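You operate a simulated robot arm through the tools that you are given. There is no shell and no other tool. Be economical: measure what you need, move in short steps, check, and stop when the job is done.

Carry out the task below with a simulated robot arm. There is one attempt and no reset: what you move stays moved.

TASK
Put the dosing cup in the teal bowl.
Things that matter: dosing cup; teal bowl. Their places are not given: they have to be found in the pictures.

It is judged by the outcome, as a careful person would: the job done as asked, and still so three seconds after it is handed in. It fails if anything else is knocked over, pushed out of place, dropped, spilled or broken.

THE ROBOT
A 7-joint arm with a two-finger parallel gripper, fixed in place. Base frame: the origin is at the foot of the arm, x ahead of it, y to its left, z up; the work surface is at about z = 0. Lengths are in mm, angles in degrees, forces in N, time in s.
With the tool pointing down near the work surface it reaches from about 220 to 580 mm from the base axis. Its first joint turns from -66.0 to 66.0 degrees. Payload 2.5 kg.
Tool frame: the origin (TCP) lies between the finger pads and is the grasp point; the fingertips stand 23 mm ahead of it; z points along the fingers, y is the line along which they close. The gripper opens to 94 mm. The fingers are 38 mm wide and 10 mm thick; the gripper's body (54 by 96 mm) begins 39 mm behind the TCP.
Orientation is that of the tool frame in the base frame, as a unit quaternion [w, x, y, z]. With the fingers straight down and closing along the base's y, the tool's x points along the base's -x, its y along +y and its z along -z.

THE INTERFACE
- The arm moves only by the tool play_rows. Its argument "commands" is a list that holds one entry, the list of rows, each a list of 7 numbers: the shift along the tool's x, y, z in mm, then the turn, a rotation vector about the tool's x, y, z in degrees, then the closure, from 0 (fully open) to 1 (shut). In form: [[[tx, ty, tz, rx, ry, rz, hand], ...]]. A call has 1 to 12 rows; each row shifts and turns the commanded pose from where the row before left it, along the tool's axes as they then stand. A row lasts 0.2 s, in which the tool goes at most 50 mm and 8.6 degrees; a call with a longer step from one row to the next is refused whole, and so is a gripper value outside its range. A pose out of reach is approached as far as the arm can. The call stops where the force on the tool passes 40 N (or 10 N more than at its start, if that is more) or the arm is blocked; 0.2 s more then pass. The fingers move at their own pace (about 108 mm/s each) and stop on an object; they squeeze with about 37 N. The grip force told is the motor's: it shows also when the fingers shut on nothing. Time passes only in rows, and 0.2 s behind the last, so rows that do not move let the fingers close. It gives the time, the measured TCP pose, the force on the tool (base axes), the opening and the grip force at its end, in the units of the frame above (readings bear some noise), and new pictures: "show" is both (left out), scene, wrist or none.
- Cameras (640 x 400 px; columns grow to the right, rows downward): "scene" is fixed at [103.5, -404.9, 533.9]; the picture's right is [0.91, -0.42, 0.00], its down [-0.28, -0.61, -0.74] and it looks along [0.31, 0.68, -0.67] (base axes); focal length 288 px, centre (320, 200). "wrist" rides on the gripper at [-39, 0, -44] in the tool frame; the picture's right is [0.00, -1.00, 0.00], its down [0.97, 0.00, -0.24] and it looks along [0.24, 0.00, 0.97] (tool axes); focal length 218 px, centre (320, 200).
- point_at(camera, pixels): for up to 12 pixels [column, row] of the newest picture of that camera ("zoom" is the newest enlarged one), the place [x, y, z] in the base frame of the surface seen there, good to about 2 mm. No time passes.
- close_up(camera, box): a new picture of the part [left, top, right, bottom] of that camera's present view, enlarged. No time passes.
- job_done(): hands the job in; it is judged then, once.

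Work in short steps. Measure before you move; look again where a grasp or a placing could have gone wrong, and mend it. You have 60 turns and 120 pictures in all, the two below and enlarged ones among them. Open the gripper and draw the arm clear of the work before you hand the job in, unless the task says otherwise; then end with one line.

The tools are called after ">>>" as a command line: name --argument value ..., lists and objects as JSON in quotes. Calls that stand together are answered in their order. play_rows: Moves the arm, as the interface text tells. Its arguments: {"type":"object","properties":{"commands":{"type":"array","items":{"type":"array","items":{"type":"array","items":{"type":"number"}}}},"show":{"type":"string","enum":["both","scene","wrist","none"]}},"required":["commands"]} The other tools are called the same way: point_at (camera, pixels) gives the place of the surface under pixels of a picture; close_up (camera, box) takes an enlarged picture of a part of a camera's view; job_done () hands the job in.

At the start:

```text
t: 0.0
position: [334.9, -22.9, 311.0]
ee_rot: [0.001, 0.0, 1.0, 0.0]
wrist_force: [-0.2, 0.1, -0.2]
gripper_width: 94.0
grasp_force: 0.0
```

scene: 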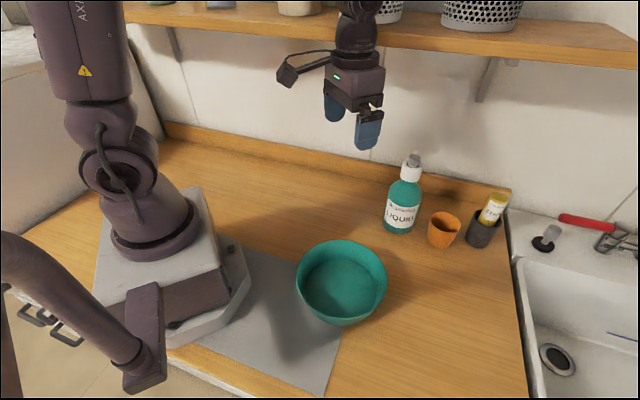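
wrist: 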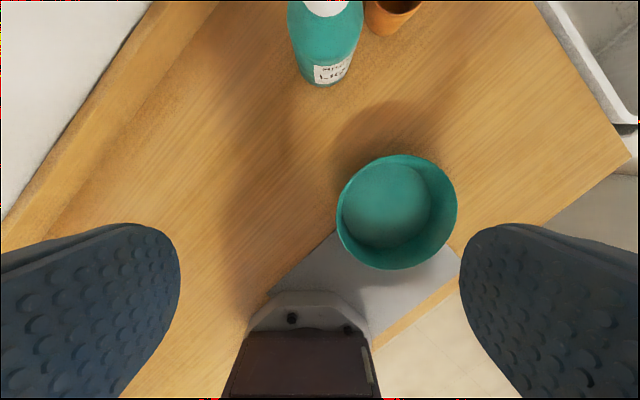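

The orange cup at (443,230) may be the dosing cup, with a dark cup beside it at (482,230). I'll zoom in and measure.

>>> close_up --camera "scene" --box '[370, 140, 530, 260]'

>>> point_at --camera "scene" --pixels '[[429, 216], [461, 220], [446, 212], [443, 223], [441, 247], [402, 190], [402, 232], [482, 240], [299, 275], [386, 275], [345, 242], [341, 285]]'

```text
3.33 times, centred on (450, 200) of scene
```

zoom: 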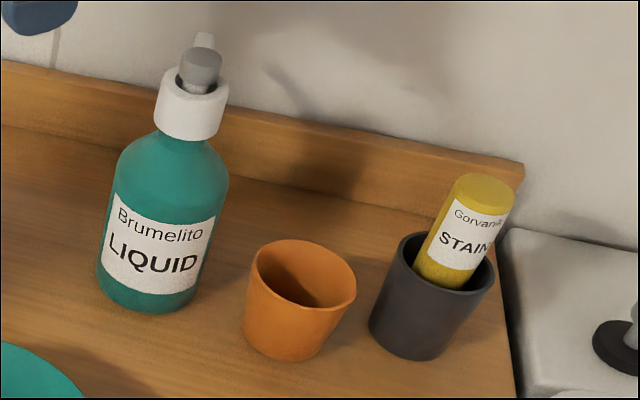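

```text
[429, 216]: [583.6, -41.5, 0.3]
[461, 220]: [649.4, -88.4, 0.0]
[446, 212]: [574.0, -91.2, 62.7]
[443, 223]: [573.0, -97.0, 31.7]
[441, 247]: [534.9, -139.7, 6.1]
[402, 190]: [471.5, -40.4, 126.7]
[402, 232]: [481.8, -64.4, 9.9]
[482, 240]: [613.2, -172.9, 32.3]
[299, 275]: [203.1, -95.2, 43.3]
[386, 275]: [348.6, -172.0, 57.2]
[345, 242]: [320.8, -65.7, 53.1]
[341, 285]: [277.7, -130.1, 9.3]
```

The orange cup is the empty one. I'll measure its rim and its neighbours more precisely in the zoom.

>>> point_at --camera "zoom" --pixels '[[256, 262], [352, 292], [310, 243], [292, 306], [290, 320], [285, 356], [247, 330], [322, 345], [400, 250], [373, 320], [205, 200], [150, 309]]'

>>> point_at --camera "scene" --pixels '[[302, 262], [386, 280], [340, 241], [345, 326], [383, 260], [320, 247], [320, 318], [370, 318]]'

```text
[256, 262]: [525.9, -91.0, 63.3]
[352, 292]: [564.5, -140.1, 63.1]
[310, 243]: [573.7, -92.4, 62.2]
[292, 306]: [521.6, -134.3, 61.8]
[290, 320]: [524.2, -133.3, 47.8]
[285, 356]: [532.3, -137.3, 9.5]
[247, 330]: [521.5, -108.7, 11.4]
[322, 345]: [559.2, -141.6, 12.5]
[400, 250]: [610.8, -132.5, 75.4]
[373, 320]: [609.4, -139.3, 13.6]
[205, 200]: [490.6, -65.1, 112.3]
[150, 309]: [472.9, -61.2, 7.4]
```

```text
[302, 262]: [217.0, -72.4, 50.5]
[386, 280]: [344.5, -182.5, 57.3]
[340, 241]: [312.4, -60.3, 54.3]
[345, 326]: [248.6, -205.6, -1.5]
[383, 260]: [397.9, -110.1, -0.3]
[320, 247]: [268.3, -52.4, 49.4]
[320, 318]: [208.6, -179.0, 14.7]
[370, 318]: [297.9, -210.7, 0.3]
```

Next I'll measure the bottle, the yellow tube, the backsplash and the bowl rim to choose the grasp direction.

>>> point_at --camera "zoom" --pixels '[[480, 178], [452, 185], [420, 270], [492, 270], [100, 250], [215, 250], [190, 290], [225, 180], [200, 60], [204, 38], [350, 180], [480, 300]]'

>>> point_at --camera "wrist" --pixels '[[397, 155], [457, 205], [338, 215], [395, 268], [387, 205], [440, 240], [352, 180], [437, 168], [325, 75], [393, 20], [350, 240]]'

```text
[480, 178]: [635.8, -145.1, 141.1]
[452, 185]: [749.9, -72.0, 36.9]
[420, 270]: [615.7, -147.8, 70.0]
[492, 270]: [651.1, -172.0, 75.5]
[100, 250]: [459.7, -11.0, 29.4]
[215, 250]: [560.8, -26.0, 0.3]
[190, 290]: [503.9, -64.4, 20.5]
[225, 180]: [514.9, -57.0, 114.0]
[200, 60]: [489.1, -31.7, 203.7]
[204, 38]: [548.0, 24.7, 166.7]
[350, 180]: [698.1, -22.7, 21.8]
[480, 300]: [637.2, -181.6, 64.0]
```

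```text
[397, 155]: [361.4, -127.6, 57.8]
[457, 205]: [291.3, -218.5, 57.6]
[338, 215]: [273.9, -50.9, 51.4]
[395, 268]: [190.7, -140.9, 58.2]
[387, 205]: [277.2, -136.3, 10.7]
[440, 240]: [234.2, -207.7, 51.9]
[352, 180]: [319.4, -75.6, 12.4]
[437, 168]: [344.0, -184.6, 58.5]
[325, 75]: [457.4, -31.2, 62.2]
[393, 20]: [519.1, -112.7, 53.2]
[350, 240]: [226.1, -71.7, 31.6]
```

I'll inspect the gripper for protrusions before coming near the bottle.

>>> close_up --camera "scene" --box '[250, 0, 420, 160]'

>>> point_at --camera "scene" --pixels '[[285, 74], [320, 56], [300, 68], [355, 80], [335, 68], [360, 30], [345, 10]]'

```text
2.50 times, centred on (335, 80) of scene
```

zoom: 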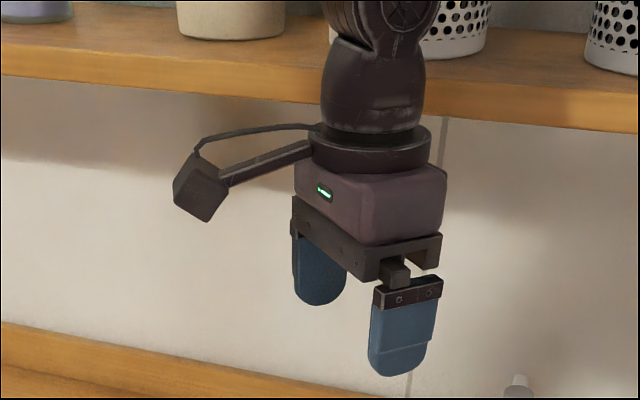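

```text
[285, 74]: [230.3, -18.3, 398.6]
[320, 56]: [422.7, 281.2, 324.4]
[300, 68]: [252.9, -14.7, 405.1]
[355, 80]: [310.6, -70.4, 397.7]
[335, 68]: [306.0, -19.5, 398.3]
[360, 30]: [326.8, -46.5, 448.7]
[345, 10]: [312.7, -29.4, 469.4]
```

A camera arm sticks out about 110 mm along tool +x, so I'll keep it pointing roughly to base -x, turned by 12° for better bottle clearance. I'll move above the cup (about 547,-114).

>>> play_rows --commands '[[[-35.3, -15.2, 8.3, 0, 0, 0, 0], [-35.3, -15.2, 8.3, 0, 0, 0, 0], [-35.3, -15.2, 8.3, 0, 0, 0, 0], [-35.3, -15.2, 8.3, 0, 0, 0, 0], [-35.3, -15.2, 8.3, 0, 0, 0, 0], [-35.3, -15.2, 8.3, 0, 0, 0, 0], [0, 0, 0, 0, 0, 6, 0], [0, 0, 0, 0, 0, 6, 0], [0, 0, 0, 0, 0, 0, 0]]]'

```text
t: 2.0
position: [536.7, -153.9, 268.5]
ee_rot: [0.004, 0.139, 0.99, -0.006]
wrist_force: [-0.2, 1.1, 0.3]
gripper_width: 93.8
grasp_force: 0.1
```

scene: 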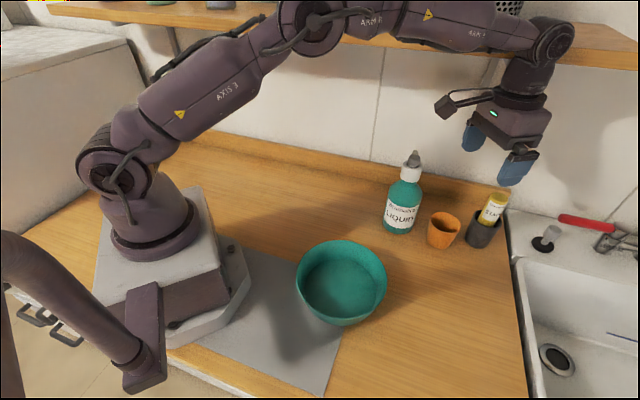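
wrist: 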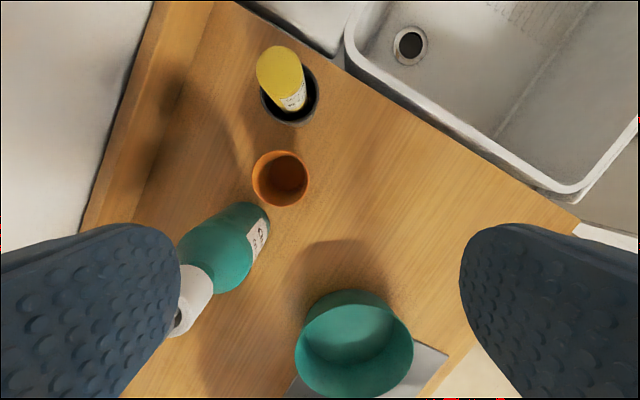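

The measured pose differs from the commanded one (about 547,-114,261), so it may be reach-limited. I'll wait one row and re-measure the cup from the wrist view.

>>> play_rows --commands '[[[0, 0, 20, 0, 0, 0, 0], [0, 0, 20, 0, 0, 0, 0], [0, 0, 0, 0, 0, 0, 0], [0, 0, 0, 0, 0, 0, 0]]]'

>>> point_at --camera "wrist" --pixels '[[253, 180], [308, 178], [280, 152], [280, 205], [285, 180]]'

```text
t: 3.0
position: [539.4, -154.9, 237.0]
ee_rot: [0.016, 0.137, 0.99, -0.009]
wrist_force: [1.0, -0.4, 0.2]
gripper_width: 93.8
grasp_force: 0.1
```

scene: 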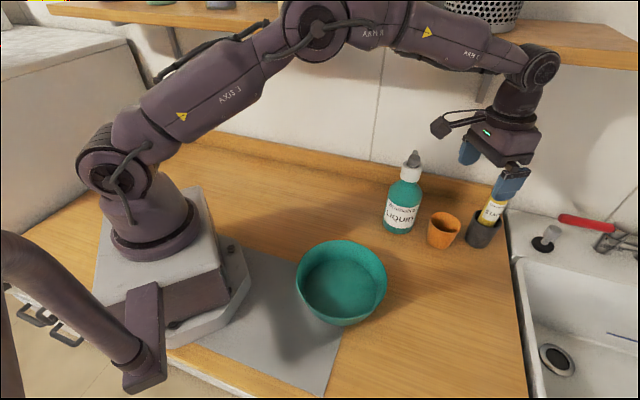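
wrist: 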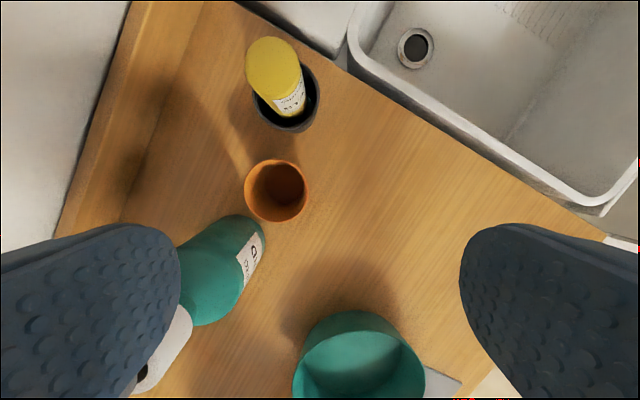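

```text
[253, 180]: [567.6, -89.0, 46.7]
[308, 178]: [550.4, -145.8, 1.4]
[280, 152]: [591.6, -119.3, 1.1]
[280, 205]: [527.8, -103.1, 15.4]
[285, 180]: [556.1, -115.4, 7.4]
```

The arm really sits about 40 mm off in -y, since the wrist view shows the cup to the left. I'll make a small corrective move at this height to see how it responds.

>>> play_rows --commands '[[[1, 20, 0, 0, 0, 0, 0], [0, 0, 0, 0, 0, 0, 0], [0, 0, 0, 0, 0, 0, 0]]]' --show "none"

```text
t: 3.8
position: [538.5, -152.5, 235.1]
ee_rot: [0.014, 0.155, 0.988, -0.009]
wrist_force: [0.3, -0.7, 0.3]
gripper_width: 93.8
grasp_force: 0.0
```

The small move barely changed the pose, so the commanded pose looks out of reach or stuck at a joint limit. I'll back off inward and up to a clearly reachable place to see how tracking behaves.

>>> play_rows --commands '[[[20, -20, -13, 0, 0, 0, 0], [20, -20, -13, 0, 0, 0, 0], [19, -20, -13, 0, 0, 0, 0], [0, 0, 0, 0, 0, 0, 0], [0, 0, 0, 0, 0, 0, 0]]]' --show "none"

```text
t: 5.0
position: [479.5, -140.3, 262.3]
ee_rot: [0.001, 0.104, 0.995, 0.001]
wrist_force: [0.3, -0.3, -0.3]
gripper_width: 94.0
grasp_force: 0.0
```

Tracking is exact here, so the earlier target was simply out of reach at that height. I'll descend here to z≈120 (fingertips at 97, above the cup), then move outward.

>>> play_rows --commands '[[[-5.3, -0.9, 28, 0, 0, 0, 0], [-5.3, -0.9, 28, 0, 0, 0, 0], [-5.3, -0.9, 28, 0, 0, 0, 0], [-5.3, -0.9, 28, 0, 0, 0, 0], [-5.3, -0.9, 28, 0, 0, 0, 0], [0, 0, 0, 0, 0, 0, 0], [0, 0, 0, 0, 0, 0, 0]]]'

```text
t: 6.6
position: [504.5, -151.4, 120.4]
ee_rot: [0.0, 0.104, 0.995, 0.0]
wrist_force: [0.5, -0.1, -0.9]
gripper_width: 94.0
grasp_force: 0.1
```

scene: 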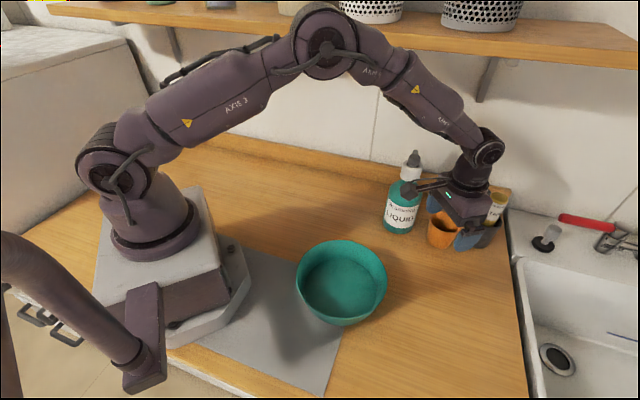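
wrist: 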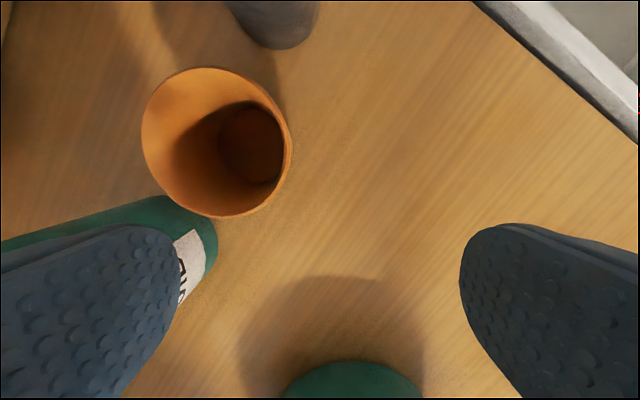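

Measure the cup rim in the wrist view: left (143,130), right (291,160), top (205,68), bottom (225,217).

>>> point_at --camera "wrist" --pixels '[[144, 130], [289, 160], [205, 69], [225, 215], [262, 95], [165, 190], [210, 205], [192, 232], [215, 245], [275, 48], [238, 20]]'

```text
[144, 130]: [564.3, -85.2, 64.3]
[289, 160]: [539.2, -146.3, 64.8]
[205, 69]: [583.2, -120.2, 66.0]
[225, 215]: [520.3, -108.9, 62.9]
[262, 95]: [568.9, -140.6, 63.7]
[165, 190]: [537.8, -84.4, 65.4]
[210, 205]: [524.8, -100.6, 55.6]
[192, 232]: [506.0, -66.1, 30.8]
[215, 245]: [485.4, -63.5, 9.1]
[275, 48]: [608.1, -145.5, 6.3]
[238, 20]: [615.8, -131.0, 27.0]
```

Cup centre is about (551.5,-115.5), with a radius of 33 and its rim at z 64. I'll move over it at this height.

>>> play_rows --commands '[[[-12.9, 14.8, 0, 0, 0, 0, 0.08], [-12.9, 14.8, 0, 0, 0, 0, 0.08], [-12.8, 14.9, 0, 0, 0, 0, 0.08], [0, 0, 0, 0, 0, 0, 0.08], [0, 0, 0, 0, 0, 0, 0.08]]]'

```text
t: 7.8
position: [551.8, -115.6, 120.7]
ee_rot: [0.001, 0.104, 0.995, 0.0]
wrist_force: [-0.9, 0.0, -0.3]
gripper_width: 86.4
grasp_force: 0.1
```

scene: 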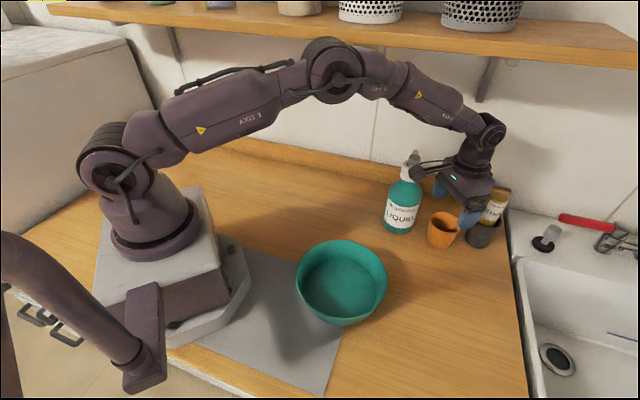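
wrist: 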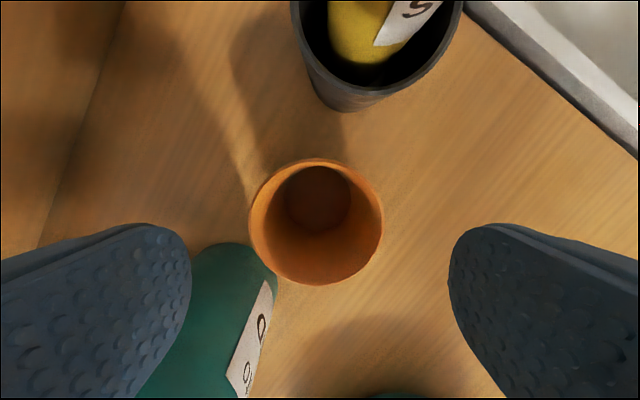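

Centred on the cup (about 316,222) with the bottle clear. I'll check the clearance between camera arm and bottle in a close-up before descending.

>>> close_up --camera "scene" --box '[370, 110, 530, 260]'

>>> point_at --camera "scene" --pixels '[[412, 172], [420, 174], [432, 171], [411, 158], [408, 190], [440, 165]]'

```text
2.67 times, centred on (450, 185) of scene
```

zoom: 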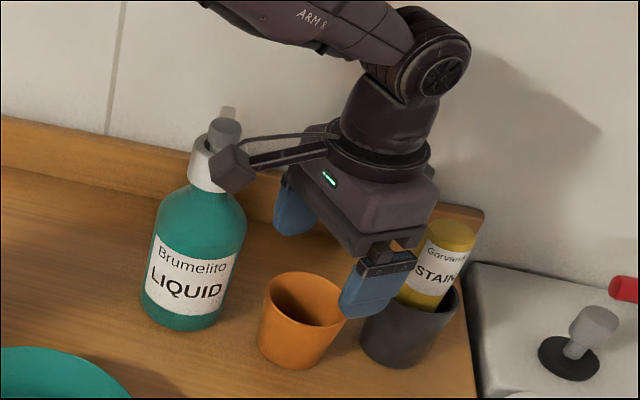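

```text
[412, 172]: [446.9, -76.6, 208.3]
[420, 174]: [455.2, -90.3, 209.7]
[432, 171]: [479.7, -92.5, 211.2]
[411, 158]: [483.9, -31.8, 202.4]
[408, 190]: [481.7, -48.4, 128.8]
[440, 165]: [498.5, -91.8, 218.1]
```

The camera box at about (447,-77) leaves roughly 25 mm to the bottle. I'll descend to z≈45.

>>> play_rows --commands '[[[0, 0, 20, 0, 0, 0, 0.08], [0, 0, 20, 0, 0, 0, 0.08], [0, 0, 20, 0, 0, 0, 0.08], [0, 0, 16, 0, 0, 0, 0.08], [0, 0, 0, 0, 0, 0, 0.08], [0, 0, 0, 0, 0, 0, 0.08]]]'

```text
t: 9.2
position: [550.2, -116.2, 45.9]
ee_rot: [0.001, 0.104, 0.995, 0.0]
wrist_force: [-0.2, -0.1, -0.2]
gripper_width: 86.3
grasp_force: 0.0
```

scene: 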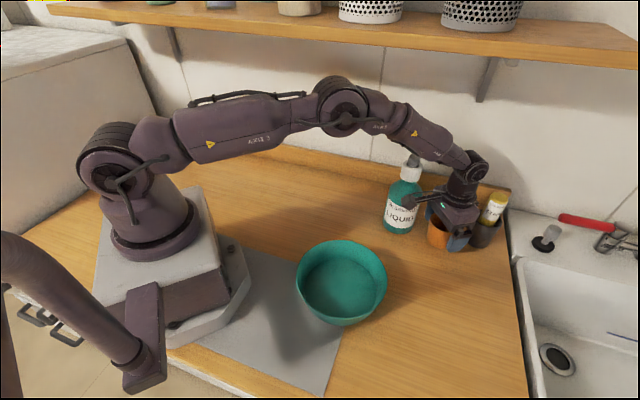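
wrist: 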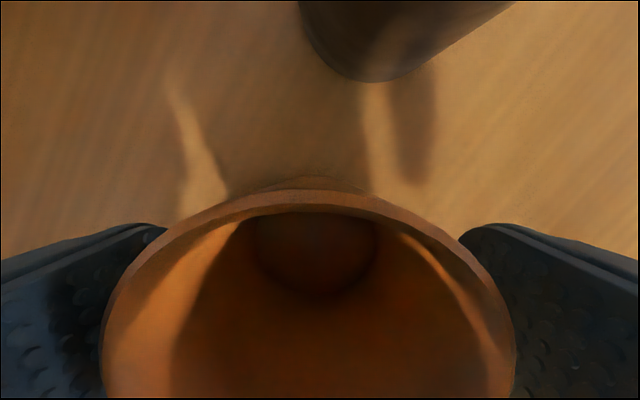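

The fingers straddle the cup, so I'll close.

>>> play_rows --commands '[[[0, 0, 0, 0, 0, 0, 0.2], [0, 0, 0, 0, 0, 0, 0.3], [0, 0, 0, 0, 0, 0, 0.5], [0, 0, 0, 0, 0, 0, 0.5], [0, 0, 0, 0, 0, 0, 0.5]]]'

```text
t: 10.4
position: [550.2, -116.2, 45.6]
ee_rot: [0.0, 0.104, 0.995, 0.001]
wrist_force: [-0.2, 0.4, -0.5]
gripper_width: 67.8
grasp_force: 37.1
```

scene: 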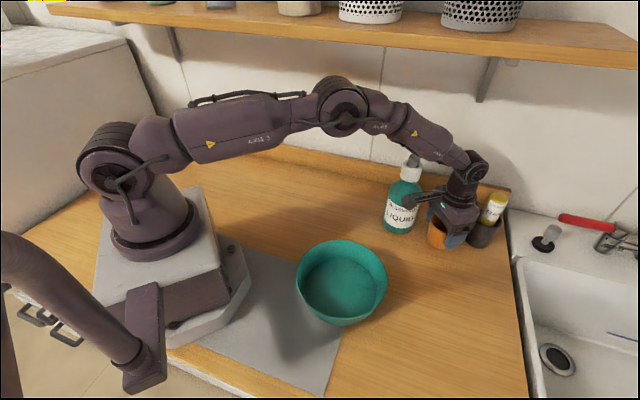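
wrist: 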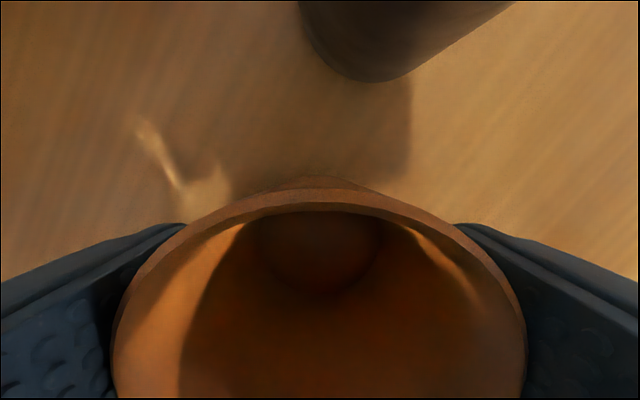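

Gripped at 67.8 mm with 37 N. I'll lift straight up 75 mm.

>>> play_rows --commands '[[[0, 0, -10, 0, 0, 0, 0.6], [0, 0, -15, 0, 0, 0, 0.6], [0, 0, -25, 0, 0, 0, 0.6], [0, 0, -25, 0, 0, 0, 0.6], [0, 0, 0, 0, 0, 0, 0.6], [0, 0, 0, 0, 0, 0, 0.6]]]'

```text
t: 11.8
position: [550.0, -115.5, 120.1]
ee_rot: [0.0, 0.105, 0.994, 0.0]
wrist_force: [0.1, 0.8, -0.4]
gripper_width: 67.8
grasp_force: 36.8
```

scene: 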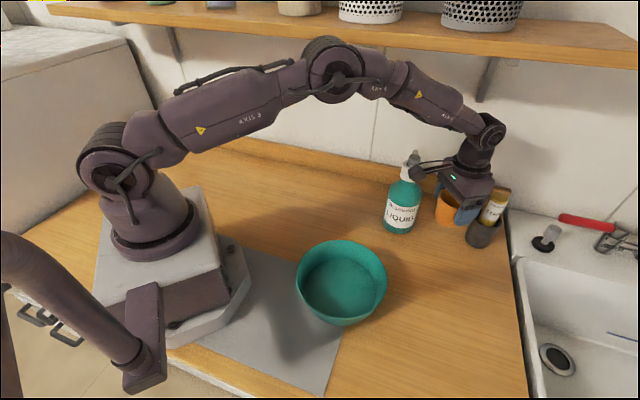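
wrist: 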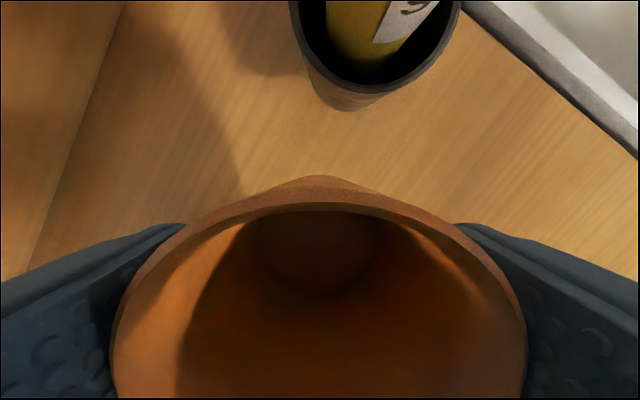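

The cup is held, with its bottom at about z 75. I'll go back out the way I came, then across to over the bowl centre (276,-135) at z≈150.

>>> play_rows --commands '[[[12.9, -14.8, 0, 0, 0, 0, 0.6], [12.9, -14.8, 0, 0, 0, 0, 0.6], [12.8, -14.9, 0, 0, 0, 0, 0.6], [28.4, -4.1, -3.8, 0, 0, 0, 0.6], [28.4, -4.1, -3.8, 0, 0, 0, 0.6], [28.4, -4.1, -3.8, 0, 0, 0, 0.6], [28.4, -4.1, -3.8, 0, 0, 0, 0.6], [28.4, -4.1, -3.8, 0, 0, 0, 0.6], [28.4, -4.1, -3.8, 0, 0, 0, 0.6], [28.4, -4.1, -3.8, 0, 0, 0, 0.6], [28.4, -4.1, -3.8, 0, 0, 0, 0.6], [0, 0, 0, 0, 0, 0, 0.6]]]'

```text
t: 14.4
position: [275.3, -136.2, 152.1]
ee_rot: [0.0, 0.105, 0.995, 0.0]
wrist_force: [0.0, -0.1, -0.5]
gripper_width: 67.8
grasp_force: 36.8
```

scene: 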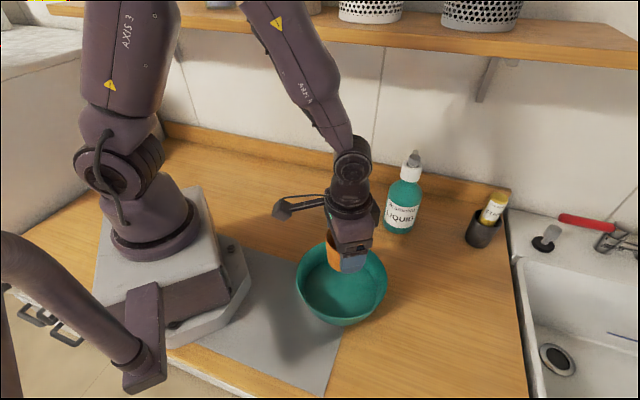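
wrist: 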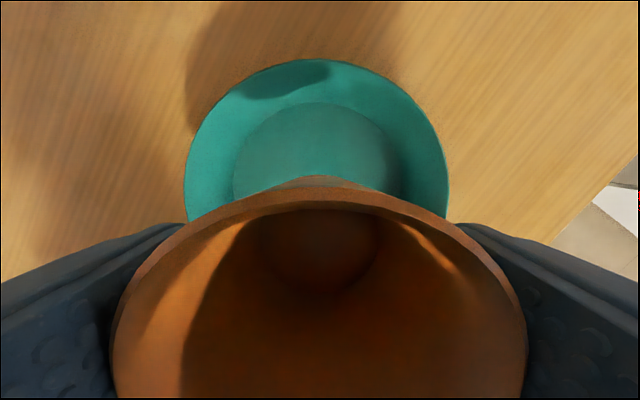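

Centred over the bowl, whose floor is at z≈10.5. I'll lower until the cup bottom is about 2 mm above the floor.

>>> play_rows --commands '[[[0, 0, 25, 0, 0, 0, 0.6], [0, 0, 25, 0, 0, 0, 0.6], [0, 0, 20, 0, 0, 0, 0.6], [0, 0, 15, 0, 0, 0, 0.6], [0, 0, 7, 0, 0, 0, 0.6], [0, 0, 0, 0, 0, 0, 0.6], [0, 0, 0, 0, 0, 0, 0.6]]]'

```text
t: 16.0
position: [274.1, -136.0, 57.5]
ee_rot: [0.0, 0.104, 0.995, 0.0]
wrist_force: [-0.3, -0.2, -0.1]
gripper_width: 67.4
grasp_force: 37.0
```

scene: 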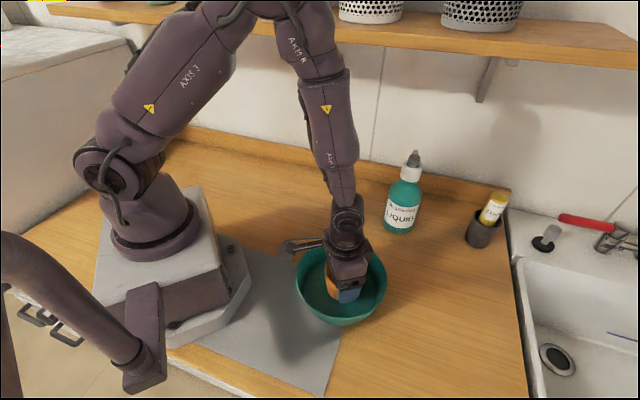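
wrist: 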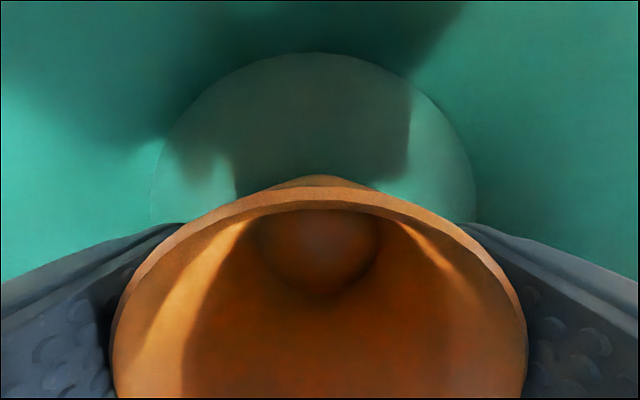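

No contact yet, so I'll creep down a little and watch the force.

>>> play_rows --commands '[[[0, 0, 1, 0, 0, 0, 0.6], [0, 0, 1, 0, 0, 0, 0.6], [0, 0, 0, 0, 0, 0, 0.6]]]' --show "none"

```text
t: 16.8
position: [274.8, -136.3, 56.1]
ee_rot: [0.0, 0.104, 0.995, 0.0]
wrist_force: [0.2, 0.3, -0.3]
gripper_width: 67.3
grasp_force: 36.9
```

>>> play_rows --commands '[[[0, 0, 1, 0, 0, 0, 0.6], [0, 0, 1, 0, 0, 0, 0.6], [0, 0, 0, 0, 0, 0, 0.6]]]' --show "none"

```text
t: 17.6
position: [275.4, -135.5, 55.6]
ee_rot: [0.0, 0.105, 0.994, 0.001]
wrist_force: [0.0, -0.2, 2.9]
gripper_width: 67.5
grasp_force: 37.0
```

The force has risen to 2.9 N, so the cup rests on the bowl floor. I'll open gently to about 85 mm and lift.

>>> play_rows --commands '[[[0, 0, 0, 0, 0, 0, 0.24], [0, 0, 0, 0, 0, 0, 0.18], [0, 0, 0, 0, 0, 0, 0.1], [0, 0, 0, 0, 0, 0, 0.1], [0, 0, -10, 0, 0, 0, 0.1], [0, 0, -20, 0, 0, 0, 0.1], [0, 0, -30, 0, 0, 0, 0.1], [0, 0, -40, 0, 0, 0, 0.1], [0, 0, -40, 0, 0, 0, 0.1], [0, 0, -40, 0, 0, 0, 0.1], [0, 0, 0, 0, 0, 0, 0]]]'

```text
t: 20.0
position: [274.4, -136.1, 237.4]
ee_rot: [0.0, 0.105, 0.994, 0.0]
wrist_force: [0.6, 0.2, -0.5]
gripper_width: 94.0
grasp_force: 0.0
```

scene: 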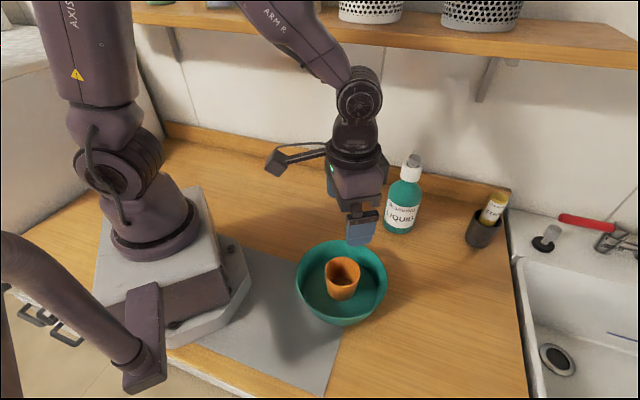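
wrist: 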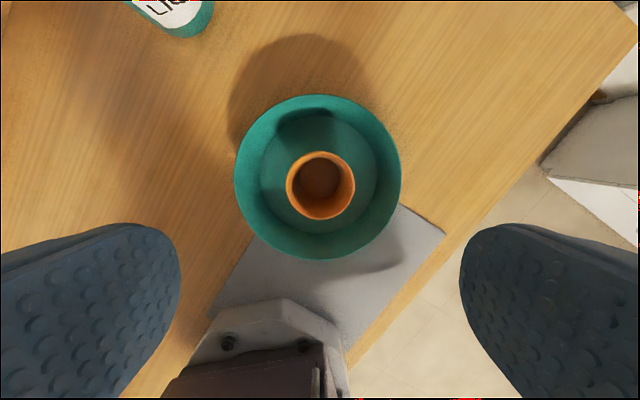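

The cup stands upright in the middle of the bowl, the arm is clear, and nothing else has been disturbed.

>>> job_done

```text
The job is handed in.
```

The dosing cup (I took it to be the empty orange one) is standing upright in the teal bowl, the gripper is open and clear, nothing else was moved, and the job is handed in.
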